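You operate a simulated robot arm through the tools that you are given. There is no shell and no other tool. Be economical: measure what you need, move in short steps, check, and stop when the job is done.

Carry out the task below with a simulated two-armed robot. There is one attempt and no reset: what you move stays moved.

Task
Put the pale blue swatch on the top of the filling bench away on the side table half for instrument goods. Take the sample jar eight and leave it on the blue boat. Put the flush jug on the glass plate. Take the white brush and put it on the main board for stirrer goods. The order is free. Set down upright: sample jar eight, flush jug.

It is judged by the outcome, as a careful person would: the job done as asked, and still so three seconds after it is handed in. It fails if anything else is knocked over, pushed out of place, dropped, spilled or broken.

Robot
Two 7-joint arms with two-finger parallel grippers on one trunk, on a base that drives. Base frame: it is fixed to the floor where the robot stands at the start and does not move with it; the origin is under the middle of the robot, x ahead of it, y to its left, z up. Lengths are in mm, angles in degrees, forces in N, time in s.
The left shoulder is at the start at [50, 161, 1098], the right one opposite. With the tool pointing down near the work surface each hand reaches from about 100 to 480 mm from the robot's upright axis, wherever it stands, measured 20 degrees to its own side. Places, roughly: blue boat (13x10x6 cm) [700, -2900, 700]; flush jug [500, -250, 500]; glass plate (20x15x1 cm) [-600, 1500, 900]; main board for stirrer goods [-2400, -5100, 1000]; pale blue swatch [500, 0, 750]; sample jar eight [750, -3250, 750]; side table half for instrument goods [-2400, -2600, 800]; white brush (6x3x8 cm) [-2400, -2600, 900]. Payload 3.43 kg a hand.
The TCP of each hand is the grasp point between the finger pads, 30 mm short of the fingertips. In the tool frame z runs along the fingers and y along their closing line. Largest opening 94 mm; finger width 28, thickness 10; the body of the gripper, 50 by 96 mm, starts 55 mm behind the TCP.
Orientation is that of the tool frame in the base frame, as a unit quaternion [x, y, z, w]. With the fingers straight down and closing along the base's y, the tool's x points along the base's -x, its y along +y and its z along -z.

Tools
- The arms move only by the tool nudge_tool. It takes "left_moves", "right_moves" or both (then of equal length, played together; a hand with none holds still); each is a list of rows, each an object (a shift or turn left out is 0, a gripper value left out holds the last) with "turn": the turn, a rotation vector about the tool's x, y, z in degrees, a list of three; "offset": the shift along the tool's x, y, z in mm, a list of three; "grip": the opening, from 0 (shut) to 1 (fully open). In form: [{"turn": [wx, wy, wz], "offset": [dx, dy, dz], "grip": grip}, ...]. A call has 1 to 10 rows; each row is the pose to reach, as a shift and turn from the pose commanded when the call began, along the tool's axes at that moment. Each row takes 0.2 s and may step no farther than 50 mm and 8.6 degrees from the row before; otherwise, or with a gripper value out of range, the whole call is refused. A pose out of reach is approached as far as the arm can. The call stops where the force on the tool passes 40 N (or 10 N more than at its start, if that is more) or the arm is blocked; 0.2 s more then pass. The fingers move at their own pace (about 45 mm/s each) and stop on an object; they squeeze with about 21 N. The grip force told is the motor's: it shows also when the fingers shut on nothing. Time passes only in rows, and 0.2 s behind the last, so rows that repeat a pose let the fingers close. The reply holds the time, the measured pose of the TCP, the force on the tool along the base axes, the opening and the grip force, in the units named above and with some noise, with the torque about the TCP (base axes, N m) and any sound that the robot's microphone picked up.
- Cameras (640 x 400 px; columns grow to the right, rows downward): "scene" is now at [127.7, -29.2, 1236]; the picture's right is [-0.32, -0.95, 0.00], its down [-0.40, 0.13, -0.91] and it looks along [0.86, -0.29, -0.42] (base axes); focal length 214 px, centre (320, 200). "left" rides on the left gripper at [76, -14, -102] in its tool frame; the picture's right is [0.18, 0.98, 0.00], its down [-0.75, 0.14, -0.64] and it looks along [-0.63, 0.12, 0.77] (tool axes); focal length 243 px, centre (320, 200). "right" rides on the right gripper at [76, 14, -102] in its tool frame; the picture's right is [-0.18, 0.98, 0.00], its down [-0.75, -0.14, -0.64] and it looks along [-0.63, -0.12, 0.77] (tool axes); focal length 243 px, centre (320, 200). There is no depth. A picture from a camera that has moved, and an enlarged one, comes with that camera's place and axes in the base frame and with its lens.
- capture(camera): a new picture of that camera. No time passes.
- move_column(by): slides the trunk up (or, below 0, down) by that many mm; the arms and the scene camera ride with it, the base frame stays. It gives what a move gives, with no picture.
- steer(legs): drives the robot by 1 to 6 legs, each [ahead, left, turn to the left] in mm, mm and degrees, along the robot's own axes; the way and the turn of a leg run together, so that a leg with both is an arc; at most 1500 mm and 180 degrees a leg. The arms and the cameras ride along, it lands a little off, and it stops where it bumps. It gives what a move gives.
- pan_tilt(pan, tilt): turns the head with the scene camera to pan (to the left, within 80 degrees either way) and tilt (down, from -29 to 69), counted from straight ahead of the robot. It gives what a move gives.
- close_up(camera, box): a new picture of the part [left, top, right, bottom] of that camera's present view, enlarged. No time passes.
- sign_off(): hands the job in; it is judged then, once.

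Go step by step. Nothing tells you exact positions but the pictures and the camera data: compare them with the known pose of the tool, close in by small moves and look again before you grip or let go. The budget is 165 turns and 130 pictures, counting those below and the enlarged ones. Unless the task says otherwise, let go and move clear before handing in, and close with one line.

The tools are called after "Emit:" by a JSON object that holds its "fn" and its "kwargs". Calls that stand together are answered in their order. nudge_tool: Moves the arms, as the interface text tells. Its arguments: {"type":"object","properties":{"left_moves":{"type":"array","items":{"type":"object","properties":{"turn":{"type":"array","items":{"type":"number"}},"offset":{"type":"array","items":{"type":"number"}},"grip":{"type":"number"}}}},"right_moves":{"type":"array","items":{"type":"object","properties":{"turn":{"type":"array","items":{"type":"number"}},"offset":{"type":"array","items":{"type":"number"}},"grip":{"type":"number"}}}}},"required":[]} The other tools are called the same way: move_column (by) slides the trunk up or down; steer (legs) drives the base; pan_tilt (pan, tilt) turns the head that bears the scene camera; capture (camera) takes a picture; close_up (camera, box) takes an enlarged picture of a part of a camera's view; sign_off () hands the job in.

At the start:

```text
time_s: 0.0
left_ee_pos: [409.0, -16.7, 1147.2]
left_tcp_rot: [-0.002, 1.0, 0.001, 0.0]
left_wrist_force: [0.5, 0.4, -0.2]
left_ft_torque: [0.0, 0.0, -0.01]
left_gripper_width: 93.8
left_grasp_force: 0.0
right_ee_pos: [348.3, -320.7, 1127.0]
right_tcp_rot: [0.001, 1.0, 0.0, 0.0]
right_wrist_force: [-0.3, 0.4, 0.3]
right_ft_torque: [-0.02, 0.02, -0.02]
right_gripper_width: 94.0
right_grasp_force: 0.0
trunk travel left (down, up): [-125.0, 142.0]
robot x, y, heading: [-2.8, 0.8, -0.4]
head pan, tilt: [-18.6, 24.9]
```

scene: 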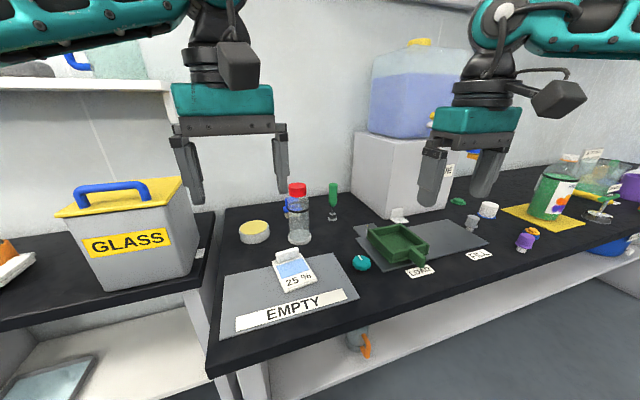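
right: 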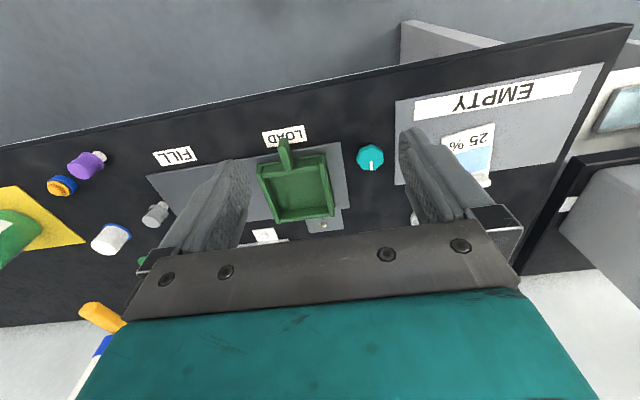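
left: 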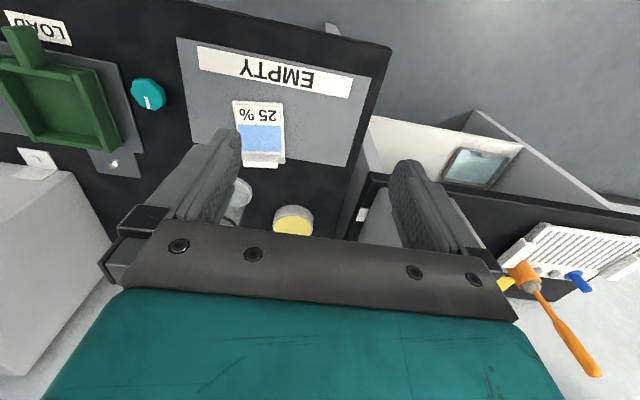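

I see the filling bench ahead with the "25 %" pale blue swatch on the EMPTY plate, and something with an orange handle on the lower shelf. I'll look closer at both.

Emit:
{"fn": "close_up", "kwargs": {"camera": "scene", "box": [200, 220, 420, 380]}}

Emit:
{"fn": "close_up", "kwargs": {"camera": "left", "box": [180, 30, 400, 240]}}

Emit:
{"fn": "pan_tilt", "kwargs": {"pan": -15, "tilt": 60}}

Emit:
{"fn": "capture", "kwargs": {"camera": "scene"}}

```text
2.50 times, centred on (310, 300) of scene
camera zoom: at [127.7, -29.2, 1236.0], right [-0.32, -0.95, 0.0], down [-0.4, 0.13, -0.91], along [0.86, -0.29, -0.42], focal length 536 px, centre (345, -50)
```

zoom: 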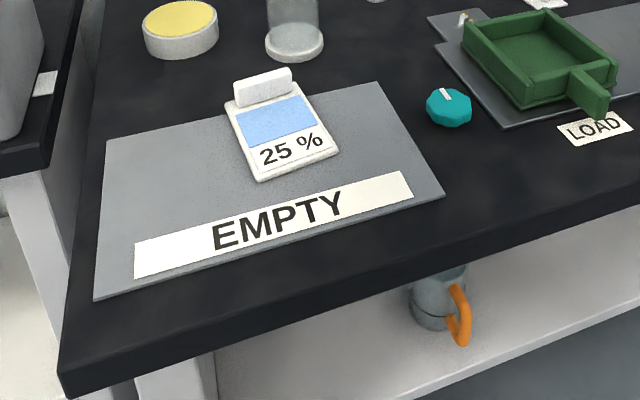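

```text
1.90 times, centred on (290, 135) of left
camera zoom: at [333.4, -29.8, 1251.4], right [-0.19, 0.98, 0.0], down [0.75, 0.14, 0.64], along [0.63, 0.12, -0.77], focal length 462 px, centre (377, 324)
```

zoom: 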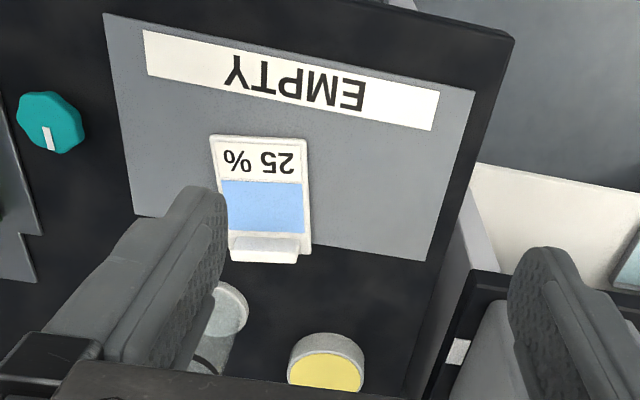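

```text
time_s: 1.0
left_ee_pos: [410.1, -15.7, 1147.2]
left_tcp_rot: [-0.001, 1.0, 0.0, 0.0]
left_wrist_force: [0.7, -0.5, 0.0]
left_ft_torque: [0.0, -0.02, -0.04]
left_gripper_width: 93.8
left_grasp_force: 0.1
right_ee_pos: [347.5, -320.3, 1125.1]
right_tcp_rot: [0.001, 1.0, -0.001, -0.001]
right_wrist_force: [-0.2, -0.7, 0.4]
right_ft_torque: [-0.01, -0.02, -0.01]
right_gripper_width: 94.0
right_grasp_force: 0.0
trunk travel left (down, up): [-125.0, 142.0]
robot x, y, heading: [0.9, -0.1, -0.1]
head pan, tilt: [-15.0, 60.0]
```

```text
124 pictures are left
camera scene: at [104.8, -17.1, 1185.8], right [-0.26, -0.97, 0.0], down [-0.84, 0.22, -0.5], along [0.48, -0.13, -0.87], focal length 214 px, centre (320, 200)
```

scene: 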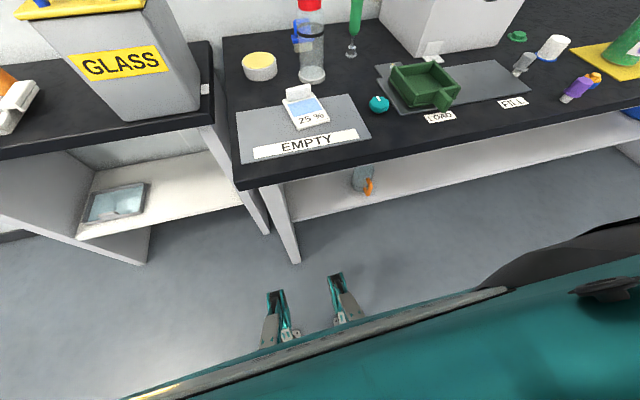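

The bench top seems to be at about z = 845, with the swatch near (541, -100) and its raised white bar at about (572, -91). I'll bring the left hand over it and look again.

Emit:
{"fn": "nudge_tool", "kwargs": {"left_moves": [{"offset": [-40, -19, 20]}, {"offset": [-75, -37, 50]}, {"offset": [-100, -56, 85]}, {"offset": [-120, -70, 120]}, {"offset": [-120, -75, 150]}]}}

Emit:
{"fn": "capture", "kwargs": {"camera": "left"}}

Emit:
{"fn": "pan_tilt", "kwargs": {"pan": -10, "tilt": 40}}

Emit:
{"fn": "capture", "kwargs": {"camera": "scene"}}

```text
time_s: 2.2
left_ee_pos: [528.8, -92.2, 996.5]
left_tcp_rot: [-0.001, 1.0, 0.0, 0.001]
left_wrist_force: [0.1, 0.0, -0.3]
left_ft_torque: [0.0, -0.01, -0.02]
left_gripper_width: 93.9
left_grasp_force: 0.0
right_ee_pos: [348.0, -319.5, 1125.6]
right_tcp_rot: [0.001, 1.0, 0.0, 0.0]
right_wrist_force: [-0.4, -0.3, -0.7]
right_ft_torque: [-0.01, -0.06, -0.01]
right_gripper_width: 94.1
right_grasp_force: 0.1
trunk travel left (down, up): [-125.0, 142.0]
robot x, y, heading: [0.7, 0.2, 0.2]
head pan, tilt: [-15.0, 60.0]
```

```text
123 pictures are left
camera left: at [453.5, -105.2, 1100.8], right [-0.19, 0.98, 0.0], down [0.75, 0.14, 0.64], along [0.63, 0.12, -0.77], focal length 243 px, centre (320, 200)
```

left: 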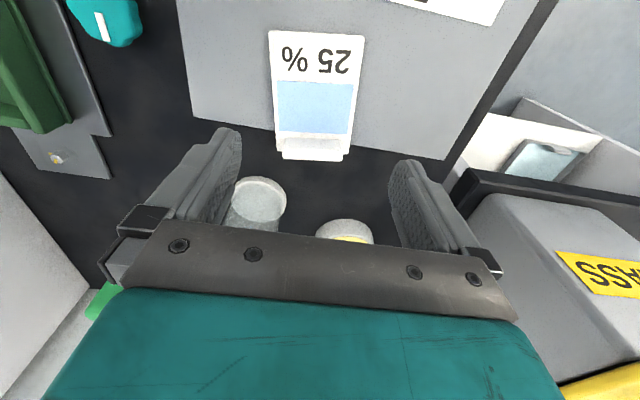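

```text
time_s: 3.0
left_ee_pos: [528.9, -91.1, 998.3]
left_tcp_rot: [-0.001, 1.0, 0.0, 0.0]
left_wrist_force: [-0.6, -0.4, 0.9]
left_ft_torque: [0.01, -0.02, 0.02]
left_gripper_width: 94.1
left_grasp_force: 0.1
right_ee_pos: [348.1, -321.1, 1124.4]
right_tcp_rot: [0.001, 1.0, -0.001, 0.0]
right_wrist_force: [-0.7, 0.1, 0.0]
right_ft_torque: [0.0, -0.01, -0.02]
right_gripper_width: 94.0
right_grasp_force: 0.1
trunk travel left (down, up): [-125.0, 142.0]
robot x, y, heading: [-0.2, 0.9, -0.1]
head pan, tilt: [-10.0, 40.0]
```

```text
122 pictures are left
camera scene: at [124.1, -14.6, 1212.5], right [-0.17, -0.98, 0.0], down [-0.63, 0.11, -0.77], along [0.75, -0.13, -0.64], focal length 214 px, centre (320, 200)
```

scene: 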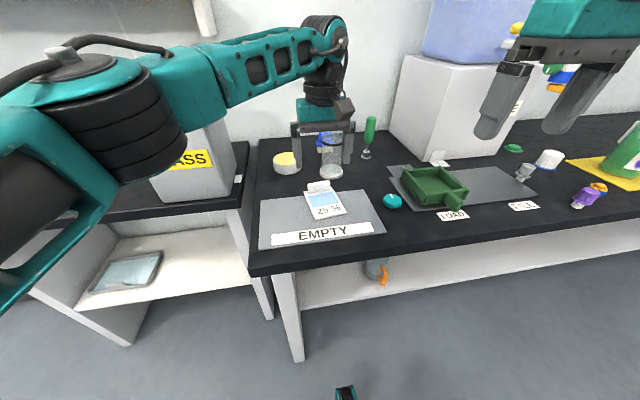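

The swatch runs from about x = 475 to 585, turned slightly left. I'll zoom in on the bar to see its shape and height.

Emit:
{"fn": "close_up", "kwargs": {"camera": "left", "box": [240, 20, 400, 170]}}

Emit:
{"fn": "close_up", "kwargs": {"camera": "scene", "box": [250, 100, 410, 240]}}

Emit:
{"fn": "close_up", "kwargs": {"camera": "scene", "box": [280, 240, 440, 340]}}

```text
2.67 times, centred on (320, 95) of left
camera zoom: at [453.1, -105.3, 1101.6], right [-0.19, 0.98, 0.0], down [0.75, 0.14, 0.64], along [0.63, 0.12, -0.77], focal length 647 px, centre (320, 480)
```

zoom: 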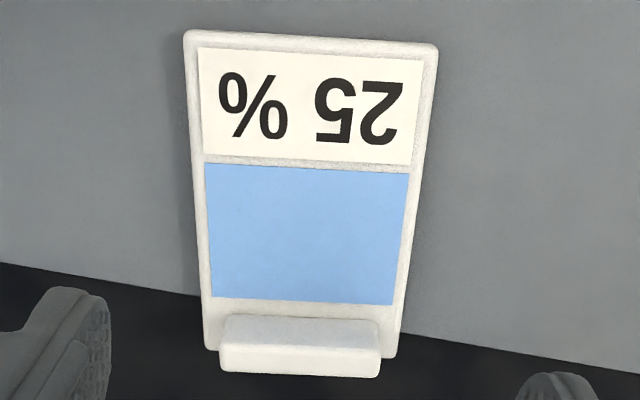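

```text
2.86 times, centred on (330, 170) of scene
camera zoom: at [124.1, -14.6, 1212.5], right [-0.17, -0.98, 0.0], down [-0.63, 0.11, -0.77], along [0.75, -0.13, -0.64], focal length 613 px, centre (291, 286)
```

zoom: 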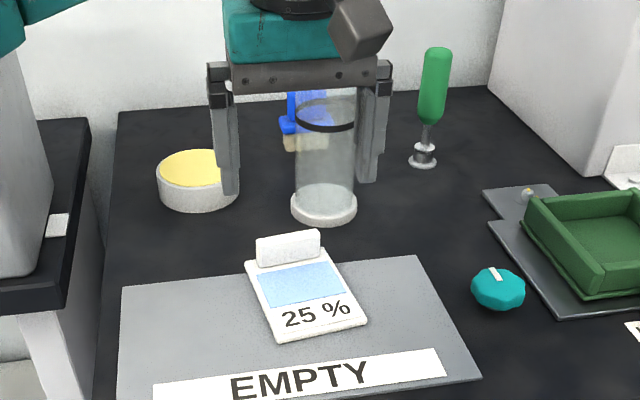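

```text
4.00 times, centred on (360, 290) of scene
camera zoom: at [124.1, -14.6, 1212.5], right [-0.17, -0.98, 0.0], down [-0.63, 0.11, -0.77], along [0.75, -0.13, -0.64], focal length 858 px, centre (160, -160)
```

zoom: 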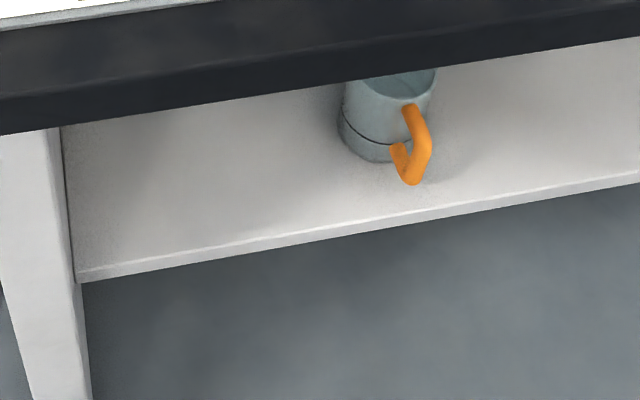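

The bar is about 58 × 12 mm with its top near (572, -90, 888), turned about 10° left. I'll turn the left tool by 80° so the fingers close across the bar's thickness, and move it over the bar.

Emit:
{"fn": "nudge_tool", "kwargs": {"left_moves": [{"turn": [0, 0, 8], "offset": [-5, 0, 0]}, {"turn": [0, 0, 16], "offset": [-9, 0, 0]}, {"turn": [0, 0, 24], "offset": [-13, 0, 0]}, {"turn": [0, 0, 32], "offset": [-17, 0, 0]}, {"turn": [0, 0, 40], "offset": [-22, 0, 0]}, {"turn": [0, 0, 48], "offset": [-26, 0, 0]}, {"turn": [0, 0, 56], "offset": [-30, 1, 0]}, {"turn": [0, 0, 64], "offset": [-34, 1, 0]}, {"turn": [0, 0, 72], "offset": [-38, 1, 0]}, {"turn": [0, 0, 80], "offset": [-43, 1, 0]}]}}

Emit:
{"fn": "capture", "kwargs": {"camera": "left"}}

Emit:
{"fn": "capture", "kwargs": {"camera": "scene"}}

```text
time_s: 5.2
left_ee_pos: [479.0, -62.4, 994.2]
left_tcp_rot: [0.497, 0.868, -0.007, 0.001]
left_wrist_force: [-1.2, -0.8, -0.4]
left_ft_torque: [0.05, 0.03, -0.01]
left_gripper_width: 94.1
left_grasp_force: 0.1
left hand out of reach, approached as far as the arm can: row 5, 6, 7, 8, 9, 10
right_ee_pos: [346.7, -321.4, 1125.0]
right_tcp_rot: [0.001, 1.0, 0.001, 0.0]
right_wrist_force: [-0.1, -1.3, -0.4]
right_ft_torque: [0.03, -0.02, -0.02]
right_gripper_width: 94.0
right_grasp_force: 0.1
trunk travel left (down, up): [-125.0, 142.0]
robot x, y, heading: [-0.3, 1.7, 0.3]
head pan, tilt: [-10.0, 40.0]
```

```text
118 pictures are left
camera left: at [428.7, -2.2, 1097.4], right [0.75, 0.66, -0.01], down [0.51, -0.57, 0.65], along [0.42, -0.49, -0.76], focal length 243 px, centre (320, 200)
```

left: 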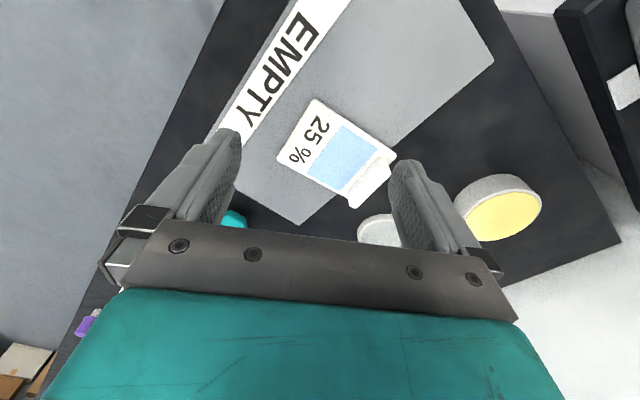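

```text
117 pictures are left
camera scene: at [123.7, -15.8, 1212.6], right [-0.17, -0.98, 0.0], down [-0.63, 0.11, -0.77], along [0.75, -0.13, -0.64], focal length 214 px, centre (320, 200)
```

scene: 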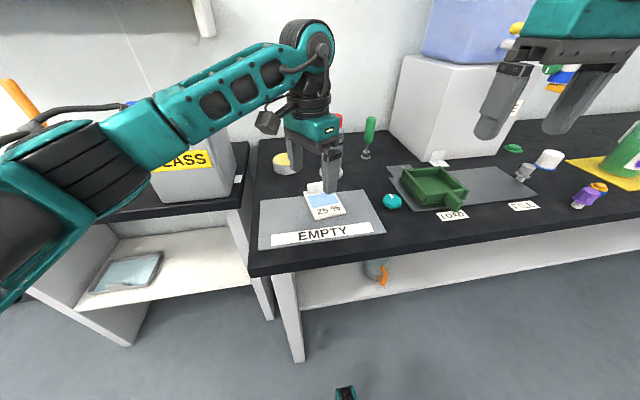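

The target is out of reach from here, so I'll drive right and a little ahead so that the left hand can reach the swatch and the right hand the jug.

Emit:
{"fn": "steer", "kwargs": {"legs": [[0, -190, 0], [60, 0, 0]]}}

Emit:
{"fn": "capture", "kwargs": {"camera": "scene"}}

Emit:
{"fn": "capture", "kwargs": {"camera": "right"}}

```text
time_s: 7.4
left_ee_pos: [540.1, -255.1, 993.2]
left_tcp_rot: [0.495, 0.869, -0.006, 0.0]
left_wrist_force: [1.3, -0.3, 0.8]
left_ft_torque: [-0.02, 0.04, 0.02]
left_gripper_width: 94.1
left_grasp_force: 0.0
right_ee_pos: [408.2, -514.0, 1124.7]
right_tcp_rot: [0.001, 1.0, -0.001, 0.0]
right_wrist_force: [0.5, 0.2, 0.6]
right_ft_torque: [-0.02, 0.04, 0.0]
right_gripper_width: 93.9
right_grasp_force: 0.0
trunk travel left (down, up): [-125.0, 142.0]
robot x, y, heading: [60.9, -193.9, -0.0]
head pan, tilt: [-10.0, 40.0]
```

```text
116 pictures are left
camera scene: at [184.4, -207.6, 1212.4], right [-0.17, -0.98, 0.0], down [-0.63, 0.11, -0.77], along [0.75, -0.13, -0.64], focal length 214 px, centre (320, 200)
```

scene: 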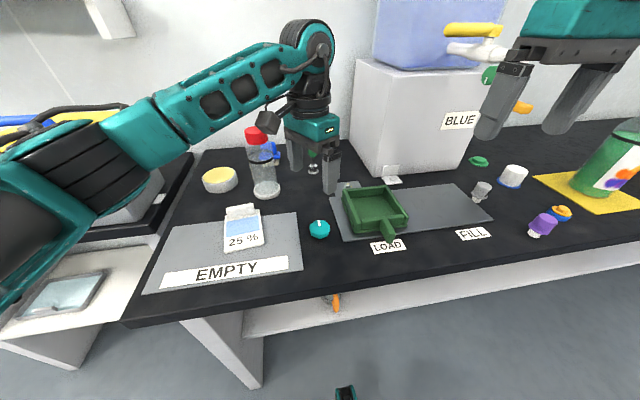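

```text
115 pictures are left
camera right: at [331.3, -499.1, 1228.3], right [0.19, 0.98, 0.0], down [0.75, -0.14, 0.64], along [0.63, -0.12, -0.77], focal length 243 px, centre (320, 200)
```

right: 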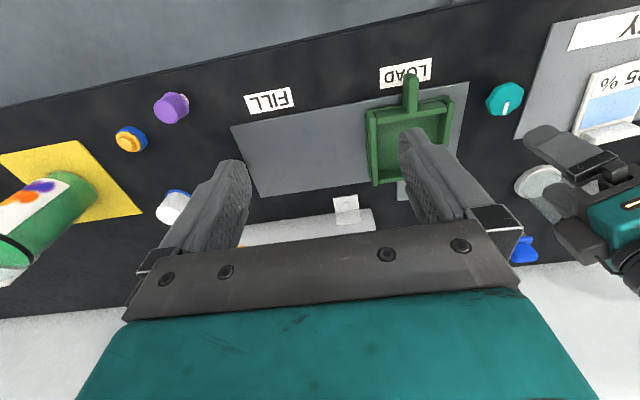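

I'll test which pose the left arm takes as commanded, with a hold row.

Emit:
{"fn": "nudge_tool", "kwargs": {"left_moves": [{"offset": [0, 0, 0]}, {"offset": [0, -30, 0]}]}}

```text
time_s: 8.0
left_ee_pos: [513.3, -270.3, 995.0]
left_tcp_rot: [0.496, 0.868, -0.007, 0.001]
left_wrist_force: [-0.4, 0.0, -0.1]
left_ft_torque: [-0.01, 0.02, 0.02]
left_gripper_width: 93.8
left_grasp_force: 0.1
right_ee_pos: [406.7, -514.1, 1125.7]
right_tcp_rot: [0.001, 1.0, 0.0, 0.001]
right_wrist_force: [-0.4, -0.2, 0.5]
right_ft_torque: [0.0, 0.02, -0.03]
right_gripper_width: 94.1
right_grasp_force: 0.0
trunk travel left (down, up): [-125.0, 142.0]
robot x, y, heading: [62.1, -191.7, 0.1]
head pan, tilt: [-10.0, 40.0]
```

Emit:
{"fn": "nudge_tool", "kwargs": {"left_moves": [{"offset": [36, 17.5, 0]}, {"offset": [72, 35, 0]}, {"offset": [108, 52, 0]}, {"offset": [144, 70, 0]}, {"offset": [144, 70, 0], "turn": [0, 0, 7]}, {"offset": [144, 70, 0], "turn": [0, 0, 14]}, {"offset": [144, 70, 0], "turn": [0, 0, 20.6]}]}}

Emit:
{"fn": "steer", "kwargs": {"legs": [[55, 0, 0]]}}

Emit:
{"fn": "capture", "kwargs": {"camera": "left"}}

Emit:
{"fn": "capture", "kwargs": {"camera": "scene"}}

```text
time_s: 9.6
left_ee_pos: [501.2, -109.8, 992.7]
left_tcp_rot: [0.522, 0.853, -0.007, 0.001]
left_wrist_force: [0.2, 0.5, -0.5]
left_ft_torque: [-0.02, 0.02, -0.02]
left_gripper_width: 93.9
left_grasp_force: 0.1
left hand out of reach, approached as far as the arm can: row 5, 6, 7
right_ee_pos: [406.4, -513.3, 1125.6]
right_tcp_rot: [0.0, 1.0, 0.0, -0.001]
right_wrist_force: [-0.6, 0.0, 0.8]
right_ft_torque: [0.0, 0.0, 0.0]
right_gripper_width: 94.2
right_grasp_force: 0.1
trunk travel left (down, up): [-125.0, 142.0]
robot x, y, heading: [59.5, -193.0, -0.0]
head pan, tilt: [-10.0, 40.0]
```

```text
time_s: 10.5
left_ee_pos: [554.9, -110.2, 991.5]
left_tcp_rot: [0.521, 0.853, -0.008, 0.0]
left_wrist_force: [0.2, -0.5, 0.6]
left_ft_torque: [-0.02, 0.01, -0.03]
left_gripper_width: 94.1
left_grasp_force: 0.1
right_ee_pos: [463.5, -513.6, 1125.8]
right_tcp_rot: [0.0, 1.0, 0.0, 0.0]
right_wrist_force: [0.3, -0.4, -0.5]
right_ft_torque: [0.0, 0.03, 0.0]
right_gripper_width: 93.9
right_grasp_force: 0.0
trunk travel left (down, up): [-125.0, 142.0]
robot x, y, heading: [115.1, -193.7, -0.1]
head pan, tilt: [-10.0, 40.0]
```

```text
114 pictures are left
camera left: at [508.7, -46.1, 1095.3], right [0.79, 0.61, -0.01], down [0.47, -0.6, 0.65], along [0.39, -0.52, -0.76], focal length 243 px, centre (320, 200)
```

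left: 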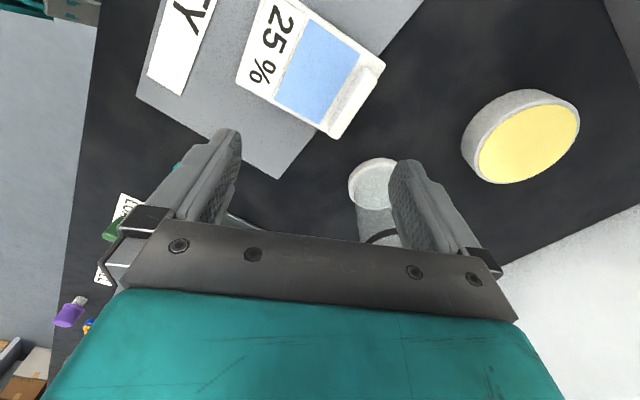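

```text
113 pictures are left
camera scene: at [239.9, -207.5, 1212.4], right [-0.17, -0.98, 0.0], down [-0.63, 0.11, -0.77], along [0.75, -0.13, -0.64], focal length 214 px, centre (320, 200)
```

scene: 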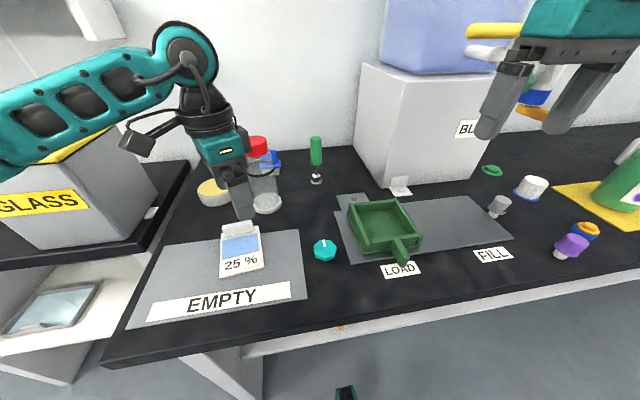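

The wrist limit is at about 63°, so I'll turn the other way, to -100° from the start, which gives the same closing line. The camera will then sit on the right.

Emit:
{"fn": "nudge_tool", "kwargs": {"left_moves": [{"turn": [0, 0, -8.5]}, {"turn": [0, 0, -17]}, {"turn": [0, 0, -25.5]}, {"turn": [0, 0, -34]}, {"turn": [0, 0, -42.5]}, {"turn": [0, 0, -51]}, {"turn": [0, 0, -59.5]}, {"turn": [0, 0, -68]}, {"turn": [0, 0, -76.5]}, {"turn": [0, 0, -83]}]}}

Emit:
{"fn": "nudge_tool", "kwargs": {"left_moves": [{"turn": [0, 0, -8.5]}, {"turn": [0, 0, -17]}, {"turn": [0, 0, -25.5]}, {"turn": [0, 0, -34]}, {"turn": [0, 0, -42.5]}, {"turn": [0, 0, -51]}, {"turn": [0, 0, -59.5]}, {"turn": [0, 0, -68]}, {"turn": [0, 0, -76.5]}, {"turn": [0, 0, -80]}]}}

Emit:
{"fn": "capture", "kwargs": {"camera": "left"}}

```text
time_s: 12.7
left_ee_pos: [554.7, -109.4, 992.0]
left_tcp_rot: [-0.176, 0.984, -0.005, -0.004]
left_wrist_force: [0.4, 0.5, -0.1]
left_ft_torque: [0.01, -0.01, -0.03]
left_gripper_width: 94.3
left_grasp_force: 0.1
right_ee_pos: [462.9, -512.4, 1124.1]
right_tcp_rot: [0.0, 1.0, 0.0, 0.0]
right_wrist_force: [0.5, 0.4, 0.0]
right_ft_torque: [-0.01, 0.01, 0.0]
right_gripper_width: 94.2
right_grasp_force: 0.1
trunk travel left (down, up): [-125.0, 142.0]
robot x, y, heading: [117.4, -194.8, 0.1]
head pan, tilt: [-10.0, 40.0]
```

```text
time_s: 14.9
left_ee_pos: [555.4, -109.3, 993.6]
left_tcp_rot: [0.768, -0.641, 0.002, 0.006]
left_wrist_force: [-0.6, 1.1, -0.4]
left_ft_torque: [-0.04, -0.03, -0.01]
left_gripper_width: 93.8
left_grasp_force: 0.0
right_ee_pos: [462.2, -512.8, 1125.1]
right_tcp_rot: [0.0, 1.0, 0.0, 0.0]
right_wrist_force: [0.3, -0.2, -0.3]
right_ft_torque: [-0.02, -0.01, 0.0]
right_gripper_width: 94.1
right_grasp_force: 0.1
trunk travel left (down, up): [-125.0, 142.0]
robot x, y, heading: [112.6, -191.2, 0.0]
head pan, tilt: [-10.0, 40.0]
```

```text
112 pictures are left
camera left: at [583.2, -180.3, 1097.1], right [-0.93, -0.36, 0.01], down [-0.27, 0.72, 0.64], along [-0.23, 0.59, -0.77], focal length 243 px, centre (320, 200)
```

left: 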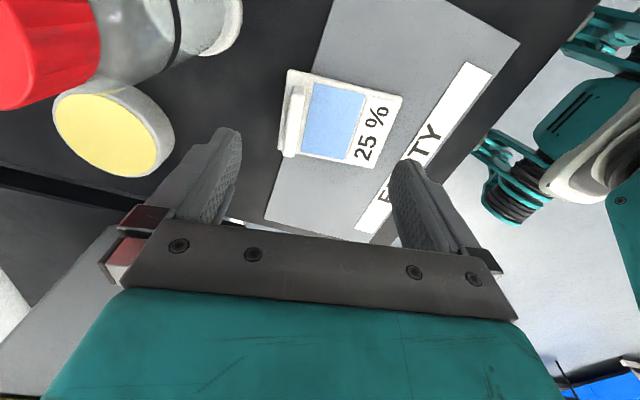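

Emit:
{"fn": "nudge_tool", "kwargs": {"left_moves": [{"offset": [-11, -20, 0]}, {"offset": [-11, -20, 30]}, {"offset": [-11, -20, 60]}, {"offset": [-11, -20, 80]}]}}

Emit:
{"fn": "capture", "kwargs": {"camera": "left"}}

Emit:
{"fn": "close_up", "kwargs": {"camera": "scene", "box": [160, 120, 340, 290]}}

```text
time_s: 15.9
left_ee_pos: [575.1, -96.5, 911.2]
left_tcp_rot: [0.767, -0.641, 0.002, 0.006]
left_wrist_force: [-0.3, 0.0, -0.1]
left_ft_torque: [-0.03, -0.03, 0.03]
left_gripper_width: 94.1
left_grasp_force: 0.1
right_ee_pos: [463.2, -513.0, 1126.2]
right_tcp_rot: [0.0, 1.0, 0.0, 0.0]
right_wrist_force: [0.1, -0.4, 0.3]
right_ft_torque: [-0.01, 0.02, -0.01]
right_gripper_width: 94.1
right_grasp_force: 0.1
trunk travel left (down, up): [-125.0, 142.0]
robot x, y, heading: [118.2, -193.6, 0.0]
head pan, tilt: [-10.0, 40.0]
```

```text
111 pictures are left
camera left: at [601.7, -167.0, 1015.9], right [-0.94, -0.35, 0.01], down [-0.27, 0.72, 0.64], along [-0.23, 0.59, -0.77], focal length 243 px, centre (320, 200)
```

left: 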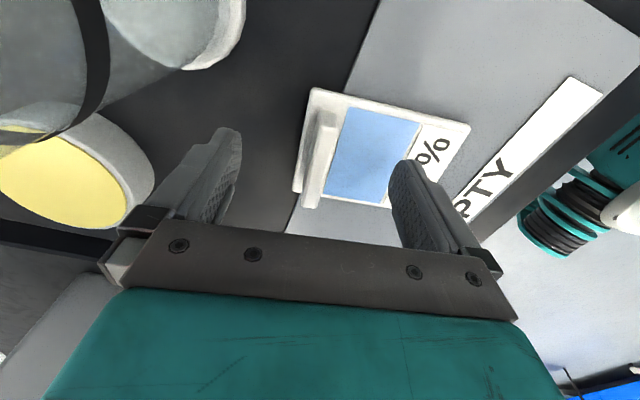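

```text
2.35 times, centred on (250, 205) of scene
camera zoom: at [239.3, -207.5, 1212.5], right [-0.17, -0.98, 0.0], down [-0.63, 0.11, -0.77], along [0.75, -0.13, -0.64], focal length 505 px, centre (485, 188)
```

zoom: 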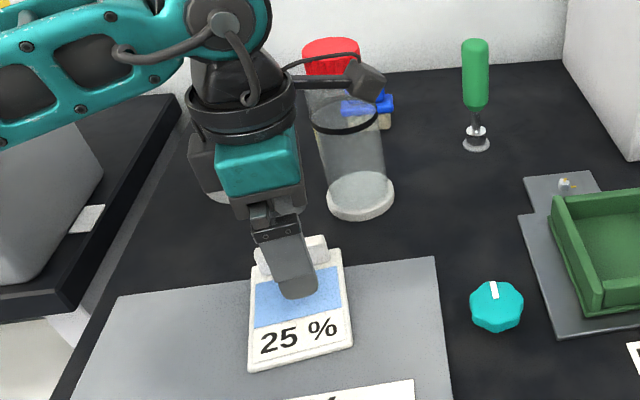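

The bar sits centred between the fingertips. I'll lower 13 mm and close.

Emit:
{"fn": "nudge_tool", "kwargs": {"left_moves": [{"offset": [0, 0, 7]}, {"offset": [0, 0, 13]}]}}

Emit:
{"fn": "nudge_tool", "kwargs": {"left_moves": [{"grip": 0}, {"grip": 0}, {"grip": 0}, {"grip": 0}, {"grip": 0}, {"grip": 0}]}}

Emit:
{"fn": "capture", "kwargs": {"camera": "left"}}

```text
time_s: 16.5
left_ee_pos: [570.9, -96.2, 899.1]
left_tcp_rot: [0.767, -0.642, 0.001, 0.007]
left_wrist_force: [-0.6, 0.5, 0.1]
left_ft_torque: [0.03, 0.03, -0.01]
left_gripper_width: 94.0
left_grasp_force: 0.0
right_ee_pos: [462.8, -513.8, 1125.9]
right_tcp_rot: [0.001, 1.0, 0.0, 0.0]
right_wrist_force: [0.1, 0.0, 0.5]
right_ft_torque: [0.02, 0.02, 0.03]
right_gripper_width: 93.9
right_grasp_force: 0.0
trunk travel left (down, up): [-125.0, 142.0]
robot x, y, heading: [111.1, -192.2, 0.0]
head pan, tilt: [-10.0, 40.0]
```

```text
time_s: 17.9
left_ee_pos: [571.9, -95.7, 898.9]
left_tcp_rot: [0.767, -0.642, 0.002, 0.006]
left_wrist_force: [-0.5, 0.9, -0.5]
left_ft_torque: [0.0, -0.04, 0.02]
left_gripper_width: 10.9
left_grasp_force: 21.0
right_ee_pos: [462.8, -513.5, 1125.3]
right_tcp_rot: [-0.001, 1.0, 0.0, 0.0]
right_wrist_force: [0.7, 0.0, 0.2]
right_ft_torque: [-0.03, 0.0, -0.02]
right_gripper_width: 94.0
right_grasp_force: 0.0
trunk travel left (down, up): [-125.0, 142.0]
robot x, y, heading: [114.8, -189.8, -0.1]
head pan, tilt: [-10.0, 40.0]
```

```text
109 pictures are left
camera left: at [600.3, -167.0, 1003.3], right [-0.94, -0.35, 0.01], down [-0.27, 0.72, 0.64], along [-0.23, 0.59, -0.77], focal length 243 px, centre (320, 200)
```

left: 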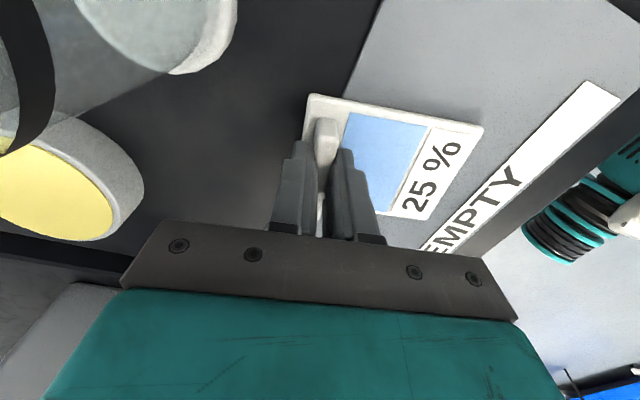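

The bar is gripped at 10.9 mm. I'll lift and check.

Emit:
{"fn": "nudge_tool", "kwargs": {"left_moves": [{"offset": [0, 0, -20]}, {"offset": [0, 0, -50]}, {"offset": [0, 0, -90]}, {"offset": [0, 0, -130]}]}}

Emit:
{"fn": "capture", "kwargs": {"camera": "left"}}

```text
time_s: 18.9
left_ee_pos: [572.6, -94.8, 1027.8]
left_tcp_rot: [0.766, -0.643, 0.0, 0.007]
left_wrist_force: [0.1, 0.5, -0.7]
left_ft_torque: [0.01, -0.02, -0.03]
left_gripper_width: 10.9
left_grasp_force: 21.2
right_ee_pos: [463.0, -512.7, 1126.0]
right_tcp_rot: [0.0, 1.0, 0.0, 0.002]
right_wrist_force: [-0.2, 0.2, -0.2]
right_ft_torque: [-0.01, -0.01, 0.01]
right_gripper_width: 93.9
right_grasp_force: 0.0
trunk travel left (down, up): [-125.0, 142.0]
robot x, y, heading: [116.8, -191.8, 0.0]
head pan, tilt: [-10.0, 40.0]
```

```text
108 pictures are left
camera left: at [600.1, -166.0, 1132.9], right [-0.94, -0.35, 0.01], down [-0.27, 0.72, 0.64], along [-0.23, 0.59, -0.77], focal length 243 px, centre (320, 200)
```

left: 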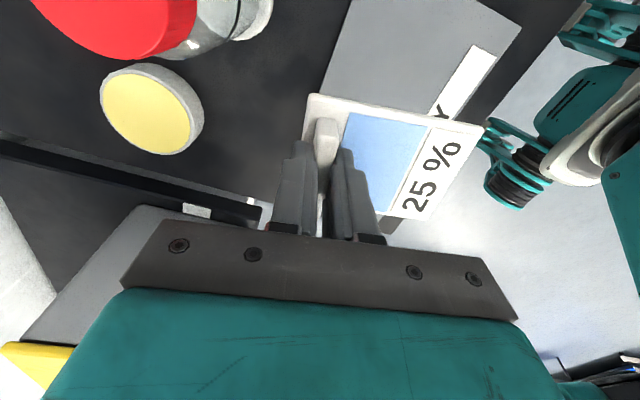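

The swatch is held well. I'll pull the left hand in, back away from the bench, and look at the jug on the lower shelf.

Emit:
{"fn": "nudge_tool", "kwargs": {"left_moves": [{"offset": [0, 40, -20]}, {"offset": [0, 80, -40]}, {"offset": [-20, 120, -60]}, {"offset": [-40, 150, -70]}]}}

Emit:
{"fn": "steer", "kwargs": {"legs": [[-600, 0, 0]]}}

Emit:
{"fn": "pan_tilt", "kwargs": {"pan": 0, "tilt": 25}}

Emit:
{"fn": "capture", "kwargs": {"camera": "scene"}}

```text
time_s: 19.9
left_ee_pos: [418.5, -80.3, 1101.3]
left_tcp_rot: [0.767, -0.642, 0.001, 0.006]
left_wrist_force: [-0.7, 0.4, -0.4]
left_ft_torque: [0.01, -0.04, 0.02]
left_gripper_width: 11.1
left_grasp_force: 21.1
right_ee_pos: [462.3, -513.2, 1126.5]
right_tcp_rot: [0.0, 1.0, 0.0, 0.001]
right_wrist_force: [-0.7, -0.3, 0.3]
right_ft_torque: [0.02, -0.01, -0.02]
right_gripper_width: 93.9
right_grasp_force: 0.0
trunk travel left (down, up): [-125.0, 142.0]
robot x, y, heading: [115.3, -192.8, 0.2]
head pan, tilt: [-10.0, 40.0]
```

```text
time_s: 23.4
left_ee_pos: [-189.7, -81.2, 1102.5]
left_tcp_rot: [0.768, -0.64, 0.001, 0.006]
left_wrist_force: [-0.2, 0.5, -1.1]
left_ft_torque: [-0.01, 0.0, 0.01]
left_gripper_width: 10.8
left_grasp_force: 20.9
right_ee_pos: [-144.5, -513.7, 1125.1]
right_tcp_rot: [-0.001, 1.0, 0.0, 0.0]
right_wrist_force: [0.2, -0.2, -0.3]
right_ft_torque: [0.0, -0.02, 0.0]
right_gripper_width: 93.8
right_grasp_force: 0.0
trunk travel left (down, up): [-125.0, 142.0]
robot x, y, heading: [-491.9, -194.0, 0.4]
head pan, tilt: [-10.0, 40.0]
```

```text
time_s: 24.1
left_ee_pos: [-190.6, -79.9, 1101.2]
left_tcp_rot: [0.768, -0.641, 0.001, 0.007]
left_wrist_force: [-0.6, 0.6, -0.8]
left_ft_torque: [0.0, -0.03, -0.03]
left_gripper_width: 11.2
left_grasp_force: 20.9
right_ee_pos: [-145.8, -511.7, 1125.8]
right_tcp_rot: [-0.001, 1.0, 0.0, -0.001]
right_wrist_force: [0.4, 0.5, 0.1]
right_ft_torque: [0.0, -0.01, 0.01]
right_gripper_width: 94.1
right_grasp_force: 0.1
trunk travel left (down, up): [-125.0, 142.0]
robot x, y, heading: [-496.0, -196.4, 0.4]
head pan, tilt: [0.0, 25.0]
```

```text
107 pictures are left
camera scene: at [-361.1, -193.8, 1235.8], right [0.0, -1.0, 0.0], down [-0.42, 0.0, -0.91], along [0.91, 0.0, -0.42], focal length 214 px, centre (320, 200)
```

scene: 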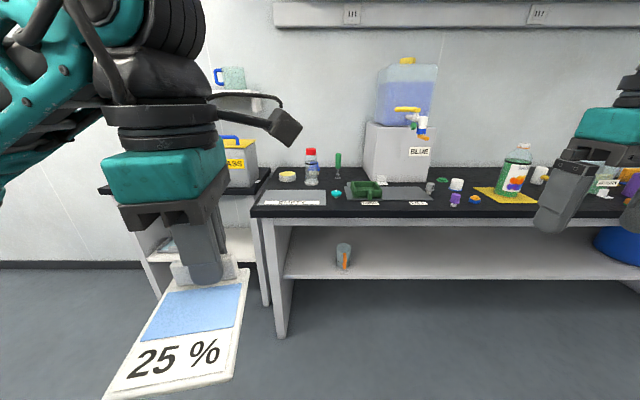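

Emit:
{"fn": "close_up", "kwargs": {"camera": "scene", "box": [250, 190, 450, 315]}}

```text
3.20 times, centred on (350, 252) of scene
camera zoom: at [-361.1, -193.8, 1235.8], right [0.0, -1.0, 0.0], down [-0.42, 0.0, -0.91], along [0.91, 0.0, -0.42], focal length 686 px, centre (224, 32)
```

zoom: 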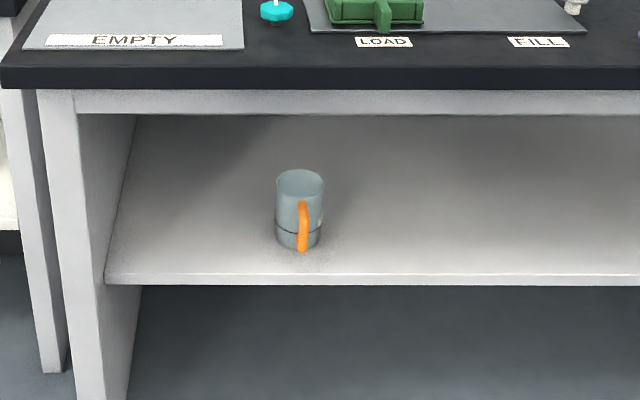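

The jug stands on the lower shelf (z about 420) near (578, -322), about 82 mm wide and 104 mm tall, with its orange handle facing the robot. I'll lower the trunk and roll the right hand by 180° so its camera sits above once it points ahead.

Emit:
{"fn": "nudge_tool", "kwargs": {"right_moves": [{"turn": [0, 0, 8.5]}, {"turn": [0, 0, 17]}, {"turn": [0, 0, 25.5]}, {"turn": [0, 0, 34]}, {"turn": [0, 0, 42.5]}, {"turn": [0, 0, 51]}, {"turn": [0, 0, 59.5]}, {"turn": [0, 0, 68]}, {"turn": [0, 0, 76.5]}, {"turn": [0, 0, 85]}]}}

Emit:
{"fn": "nudge_tool", "kwargs": {"right_moves": [{"turn": [0, 0, 8.5]}, {"turn": [0, 0, 17]}, {"turn": [0, 0, 25.5]}, {"turn": [0, 0, 34]}, {"turn": [0, 0, 42.5]}, {"turn": [0, 0, 51]}, {"turn": [0, 0, 59.5]}, {"turn": [0, 0, 68]}, {"turn": [0, 0, 76.5]}, {"turn": [0, 0, 85]}]}}

Emit:
{"fn": "move_column", "kwargs": {"by": -125}}

```text
time_s: 26.3
left_ee_pos: [-190.5, -81.5, 1100.0]
left_tcp_rot: [0.768, -0.641, 0.001, 0.007]
left_wrist_force: [0.5, 0.3, 0.0]
left_ft_torque: [0.01, -0.01, -0.01]
left_gripper_width: 11.2
left_grasp_force: 21.5
right_ee_pos: [-143.6, -514.2, 1124.2]
right_tcp_rot: [0.676, 0.737, 0.0, 0.0]
right_wrist_force: [-0.2, 0.0, -0.4]
right_ft_torque: [-0.02, -0.01, 0.01]
right_gripper_width: 94.1
right_grasp_force: 0.1
trunk travel left (down, up): [-125.0, 142.0]
robot x, y, heading: [-495.7, -196.1, 0.3]
head pan, tilt: [0.0, 25.0]
```

```text
time_s: 28.5
left_ee_pos: [-190.5, -81.5, 1100.6]
left_tcp_rot: [0.768, -0.641, 0.001, 0.007]
left_wrist_force: [1.3, 0.2, 0.5]
left_ft_torque: [0.01, -0.02, -0.01]
left_gripper_width: 11.1
left_grasp_force: 20.9
right_ee_pos: [-145.6, -513.3, 1125.4]
right_tcp_rot: [0.996, 0.087, 0.0, 0.0]
right_wrist_force: [0.2, 0.3, 0.3]
right_ft_torque: [-0.04, 0.02, 0.03]
right_gripper_width: 94.0
right_grasp_force: 0.0
trunk travel left (down, up): [-125.0, 142.0]
robot x, y, heading: [-494.5, -199.2, 0.1]
head pan, tilt: [0.0, 25.0]
```

```text
time_s: 30.1
left_ee_pos: [-189.3, -80.3, 976.2]
left_tcp_rot: [0.767, -0.641, 0.002, 0.006]
left_wrist_force: [0.9, -0.2, -0.8]
left_ft_torque: [-0.01, -0.05, -0.02]
left_gripper_width: 10.9
left_grasp_force: 21.4
right_ee_pos: [-144.8, -514.6, 999.5]
right_tcp_rot: [0.996, 0.089, -0.001, 0.0]
right_wrist_force: [-0.1, 0.3, -1.1]
right_ft_torque: [0.01, -0.02, -0.02]
right_gripper_width: 93.9
right_grasp_force: 0.0
trunk travel left (down, up): [0.0, 267.0]
robot x, y, heading: [-496.9, -195.0, 0.0]
head pan, tilt: [0.0, 25.0]
```

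Emit:
{"fn": "nudge_tool", "kwargs": {"right_moves": [{"turn": [0, 0, 5], "offset": [0, 0, 45]}, {"turn": [0, 0, 10], "offset": [0, 0, 90]}, {"turn": [0, 0, 10], "offset": [0, 0, 135]}, {"turn": [0, 0, 10], "offset": [0, 0, 180]}, {"turn": [0, 0, 10], "offset": [0, 0, 225]}, {"turn": [0, 0, 10], "offset": [0, 0, 270]}, {"turn": [0, 0, 10], "offset": [0, 0, 315]}, {"turn": [0, 0, 10], "offset": [0, 0, 360]}]}}

Emit:
{"fn": "nudge_tool", "kwargs": {"right_moves": [{"turn": [0, 8.5, 0]}, {"turn": [0, 17, 0]}, {"turn": [0, 25.5, 0]}, {"turn": [0, 34, 0]}, {"turn": [0, 42.5, 0]}, {"turn": [0, 51, 0]}, {"turn": [0, 59.5, 0]}]}}

Emit:
{"fn": "capture", "kwargs": {"camera": "right"}}

Emit:
{"fn": "capture", "kwargs": {"camera": "scene"}}

```text
time_s: 31.9
left_ee_pos: [-190.5, -79.5, 975.9]
left_tcp_rot: [0.767, -0.641, 0.001, 0.006]
left_wrist_force: [-0.2, 0.0, -0.1]
left_ft_torque: [0.01, 0.01, 0.01]
left_gripper_width: 11.0
left_grasp_force: 20.8
right_ee_pos: [-144.9, -513.5, 636.9]
right_tcp_rot: [1.0, 0.001, 0.001, 0.0]
right_wrist_force: [0.0, 0.3, -0.7]
right_ft_torque: [0.03, -0.02, -0.01]
right_gripper_width: 94.3
right_grasp_force: 0.1
trunk travel left (down, up): [0.0, 267.0]
robot x, y, heading: [-492.4, -195.2, 0.2]
head pan, tilt: [0.0, 25.0]
```

```text
time_s: 33.5
left_ee_pos: [-190.7, -80.0, 975.3]
left_tcp_rot: [0.768, -0.64, 0.003, 0.007]
left_wrist_force: [0.0, -0.4, -0.9]
left_ft_torque: [0.02, -0.01, -0.01]
left_gripper_width: 11.1
left_grasp_force: 20.9
right_ee_pos: [-143.4, -516.2, 640.8]
right_tcp_rot: [0.868, 0.014, 0.496, 0.004]
right_wrist_force: [-2.0, 3.5, -2.9]
right_ft_torque: [-0.05, -0.25, -0.19]
right_gripper_width: 94.2
right_grasp_force: 0.1
right hand out of reach, approached as far as the arm can: row 4, 5
trunk travel left (down, up): [0.0, 267.0]
robot x, y, heading: [-491.5, -197.1, 0.1]
head pan, tilt: [0.0, 25.0]
```

```text
105 pictures are left
camera right: at [-193.5, -528.2, 760.3], right [-0.07, -0.99, -0.14], down [-0.94, 0.12, -0.33], along [0.34, 0.11, -0.93], focal length 243 px, centre (320, 200)
```

right: 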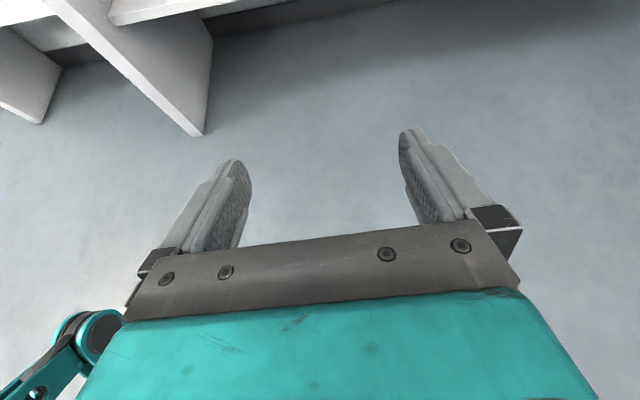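

```text
104 pictures are left
camera scene: at [-361.3, -193.6, 1110.7], right [0.0, -1.0, 0.0], down [-0.42, 0.0, -0.91], along [0.91, 0.0, -0.42], focal length 214 px, centre (320, 200)
```

scene: 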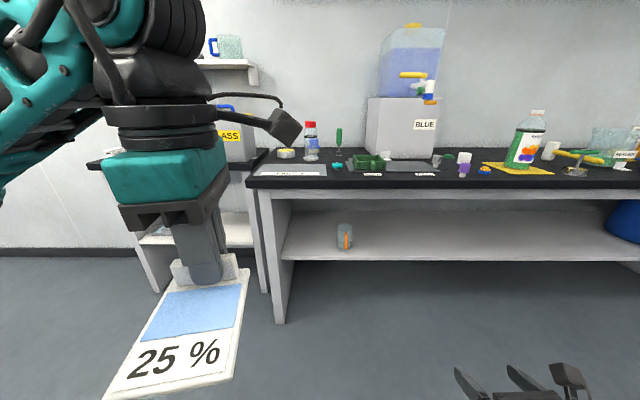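

The right tool points ahead, 30° down. I'll set it lower and further in while still clear of the bench.

Emit:
{"fn": "nudge_tool", "kwargs": {"right_moves": [{"offset": [-24, -23, 26]}, {"offset": [-49, -46, 53]}, {"offset": [-73, -69, 80]}, {"offset": [-98, -92, 106]}]}}

Emit:
{"fn": "steer", "kwargs": {"legs": [[380, 90, 0]]}}

Emit:
{"fn": "capture", "kwargs": {"camera": "right"}}

Emit:
{"fn": "pan_tilt", "kwargs": {"pan": -25, "tilt": 45}}

Emit:
{"fn": "capture", "kwargs": {"camera": "scene"}}

```text
time_s: 34.7
left_ee_pos: [-189.7, -80.5, 976.4]
left_tcp_rot: [0.768, -0.64, 0.001, 0.006]
left_wrist_force: [0.6, -0.1, -1.1]
left_ft_torque: [-0.01, -0.01, 0.04]
left_gripper_width: 11.1
left_grasp_force: 20.9
right_ee_pos: [-110.9, -444.4, 498.1]
right_tcp_rot: [0.872, 0.037, 0.487, 0.024]
right_wrist_force: [1.1, 0.1, 0.3]
right_ft_torque: [-0.02, 0.03, 0.0]
right_gripper_width: 94.1
right_grasp_force: 0.0
trunk travel left (down, up): [0.0, 267.0]
robot x, y, heading: [-493.5, -192.3, 0.3]
head pan, tilt: [0.0, 25.0]
stopped in row 4 (right hand): the arm was blocked; the commanded pose is now the measured one
```

```text
time_s: 37.1
left_ee_pos: [185.7, 11.4, 976.3]
left_tcp_rot: [0.769, -0.64, 0.002, 0.007]
left_wrist_force: [-0.4, 1.5, -0.4]
left_ft_torque: [-0.02, -0.03, 0.0]
left_gripper_width: 10.8
left_grasp_force: 20.5
right_ee_pos: [265.1, -351.2, 496.3]
right_tcp_rot: [0.872, 0.038, 0.487, 0.023]
right_wrist_force: [0.7, -0.3, 0.4]
right_ft_torque: [-0.05, -0.01, -0.01]
right_gripper_width: 93.9
right_grasp_force: 0.1
trunk travel left (down, up): [0.0, 267.0]
robot x, y, heading: [-118.3, -104.9, 0.2]
head pan, tilt: [0.0, 25.0]
```

```text
103 pictures are left
camera right: at [218.6, -358.7, 616.7], right [-0.05, -1.0, -0.08], down [-0.95, 0.08, -0.31], along [0.32, 0.06, -0.95], focal length 243 px, centre (320, 200)
```

right: 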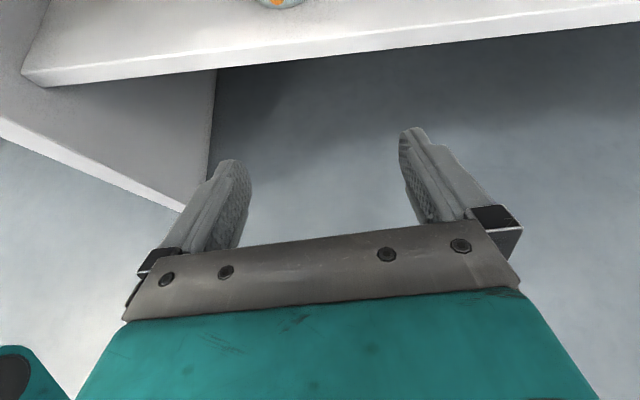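

```text
time_s: 38.0
left_ee_pos: [186.1, 11.3, 976.2]
left_tcp_rot: [0.769, -0.64, 0.002, 0.007]
left_wrist_force: [0.4, 0.3, -0.1]
left_ft_torque: [-0.03, 0.0, -0.01]
left_gripper_width: 11.0
left_grasp_force: 21.0
right_ee_pos: [265.9, -351.7, 495.5]
right_tcp_rot: [0.873, 0.038, 0.486, 0.023]
right_wrist_force: [0.5, -0.2, 0.5]
right_ft_torque: [0.05, 0.03, -0.02]
right_gripper_width: 94.1
right_grasp_force: 0.0
trunk travel left (down, up): [0.0, 267.0]
robot x, y, heading: [-114.9, -101.2, 0.2]
head pan, tilt: [-25.0, 45.0]
```

```text
102 pictures are left
camera scene: at [-3.1, -136.1, 1080.3], right [-0.42, -0.91, 0.0], down [-0.64, 0.29, -0.71], along [0.64, -0.29, -0.71], focal length 214 px, centre (320, 200)
```

scene: 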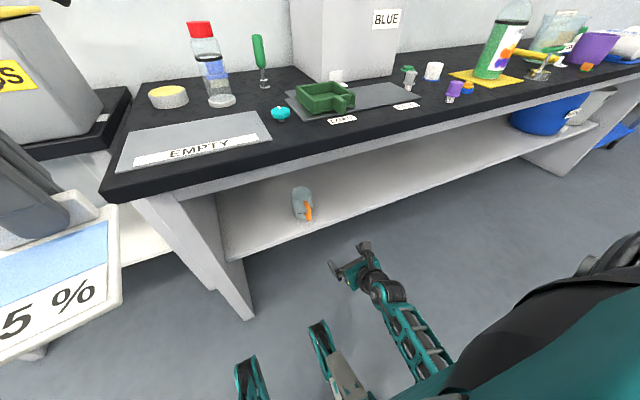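

Emit:
{"fn": "close_up", "kwargs": {"camera": "scene", "box": [240, 160, 400, 300]}}

```text
2.86 times, centred on (320, 230) of scene
camera zoom: at [-3.1, -136.1, 1080.3], right [-0.42, -0.91, 0.0], down [-0.64, 0.29, -0.71], along [0.64, -0.29, -0.71], focal length 613 px, centre (320, 114)
```

zoom: 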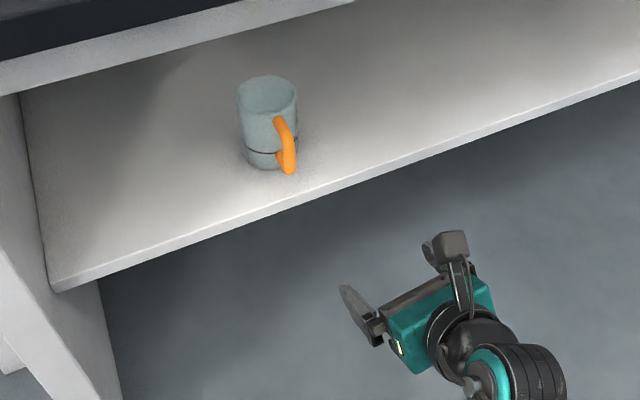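

The jug's base is near (576, -305) and the handle's outer bar is near (500, -319), pointing at the robot and slightly right. I'll drive in until the wrist camera sees it.

Emit:
{"fn": "steer", "kwargs": {"legs": [[130, 32, 0]]}}

Emit:
{"fn": "capture", "kwargs": {"camera": "right"}}

```text
time_s: 39.3
left_ee_pos: [317.0, 43.9, 975.5]
left_tcp_rot: [0.769, -0.64, 0.002, 0.005]
left_wrist_force: [0.1, 0.2, -0.8]
left_ft_torque: [-0.03, -0.05, 0.0]
left_gripper_width: 10.9
left_grasp_force: 21.2
right_ee_pos: [396.3, -319.4, 496.8]
right_tcp_rot: [0.872, 0.038, 0.487, 0.023]
right_wrist_force: [0.3, -0.2, 0.0]
right_ft_torque: [-0.03, -0.01, -0.02]
right_gripper_width: 94.2
right_grasp_force: 0.0
trunk travel left (down, up): [0.0, 267.0]
robot x, y, heading: [14.3, -72.2, 0.2]
head pan, tilt: [-25.0, 45.0]
```

```text
100 pictures are left
camera right: at [349.1, -326.1, 616.6], right [-0.05, -1.0, -0.08], down [-0.95, 0.08, -0.31], along [0.32, 0.06, -0.95], focal length 243 px, centre (320, 200)
```

right: 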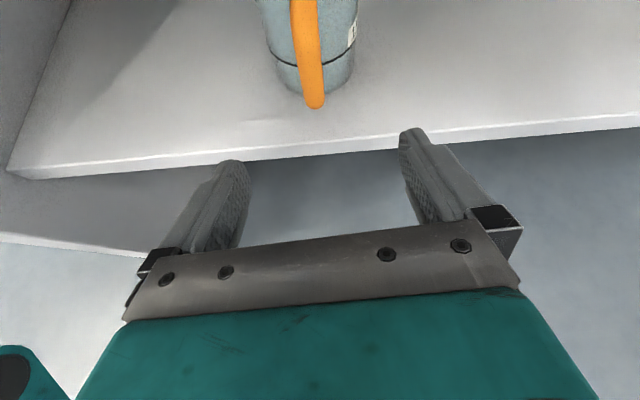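

The handle bar is at about (500, -316), from z = 442 to 515. I'll lower the hand 16 mm and drive ahead to bring the fingers around it, stopping short to check.

Emit:
{"fn": "nudge_tool", "kwargs": {"right_moves": [{"offset": [-13.3, -4.2, 8.4]}]}}

Emit:
{"fn": "steer", "kwargs": {"legs": [[70, 0, 0]]}}

Emit:
{"fn": "capture", "kwargs": {"camera": "right"}}

```text
time_s: 39.7
left_ee_pos: [316.5, 45.3, 975.9]
left_tcp_rot: [0.768, -0.64, 0.002, 0.006]
left_wrist_force: [-0.2, -0.1, 0.4]
left_ft_torque: [0.02, 0.0, -0.03]
left_gripper_width: 11.1
left_grasp_force: 20.4
right_ee_pos: [395.0, -317.3, 480.6]
right_tcp_rot: [0.873, 0.038, 0.486, 0.024]
right_wrist_force: [-0.5, -0.5, 0.4]
right_ft_torque: [0.05, -0.06, 0.02]
right_gripper_width: 94.3
right_grasp_force: 0.0
trunk travel left (down, up): [0.0, 267.0]
robot x, y, heading: [14.4, -69.8, 0.2]
head pan, tilt: [-25.0, 45.0]
```

```text
time_s: 40.7
left_ee_pos: [384.4, 45.4, 975.1]
left_tcp_rot: [0.768, -0.64, 0.002, 0.005]
left_wrist_force: [0.2, 0.2, 0.0]
left_ft_torque: [0.02, -0.02, -0.01]
left_gripper_width: 11.0
left_grasp_force: 21.1
right_ee_pos: [466.1, -315.5, 480.2]
right_tcp_rot: [0.872, 0.039, 0.487, 0.023]
right_wrist_force: [-0.1, -0.6, 0.3]
right_ft_torque: [-0.03, 0.0, 0.03]
right_gripper_width: 93.9
right_grasp_force: 0.1
trunk travel left (down, up): [0.0, 267.0]
robot x, y, heading: [82.0, -70.3, 0.3]
head pan, tilt: [-25.0, 45.0]
```

```text
99 pictures are left
camera right: at [417.5, -323.4, 600.1], right [-0.05, -1.0, -0.08], down [-0.95, 0.08, -0.31], along [0.32, 0.06, -0.95], focal length 243 px, centre (320, 200)
```

right: 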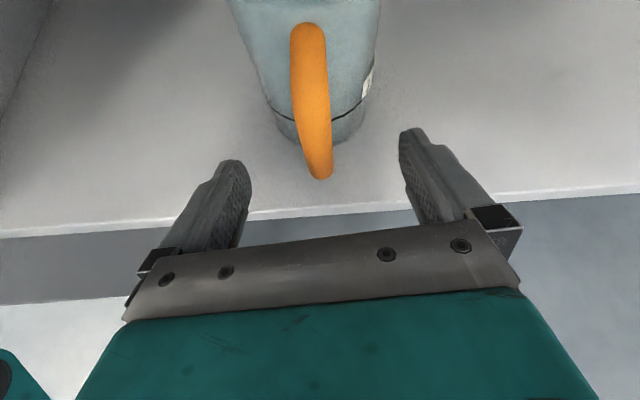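

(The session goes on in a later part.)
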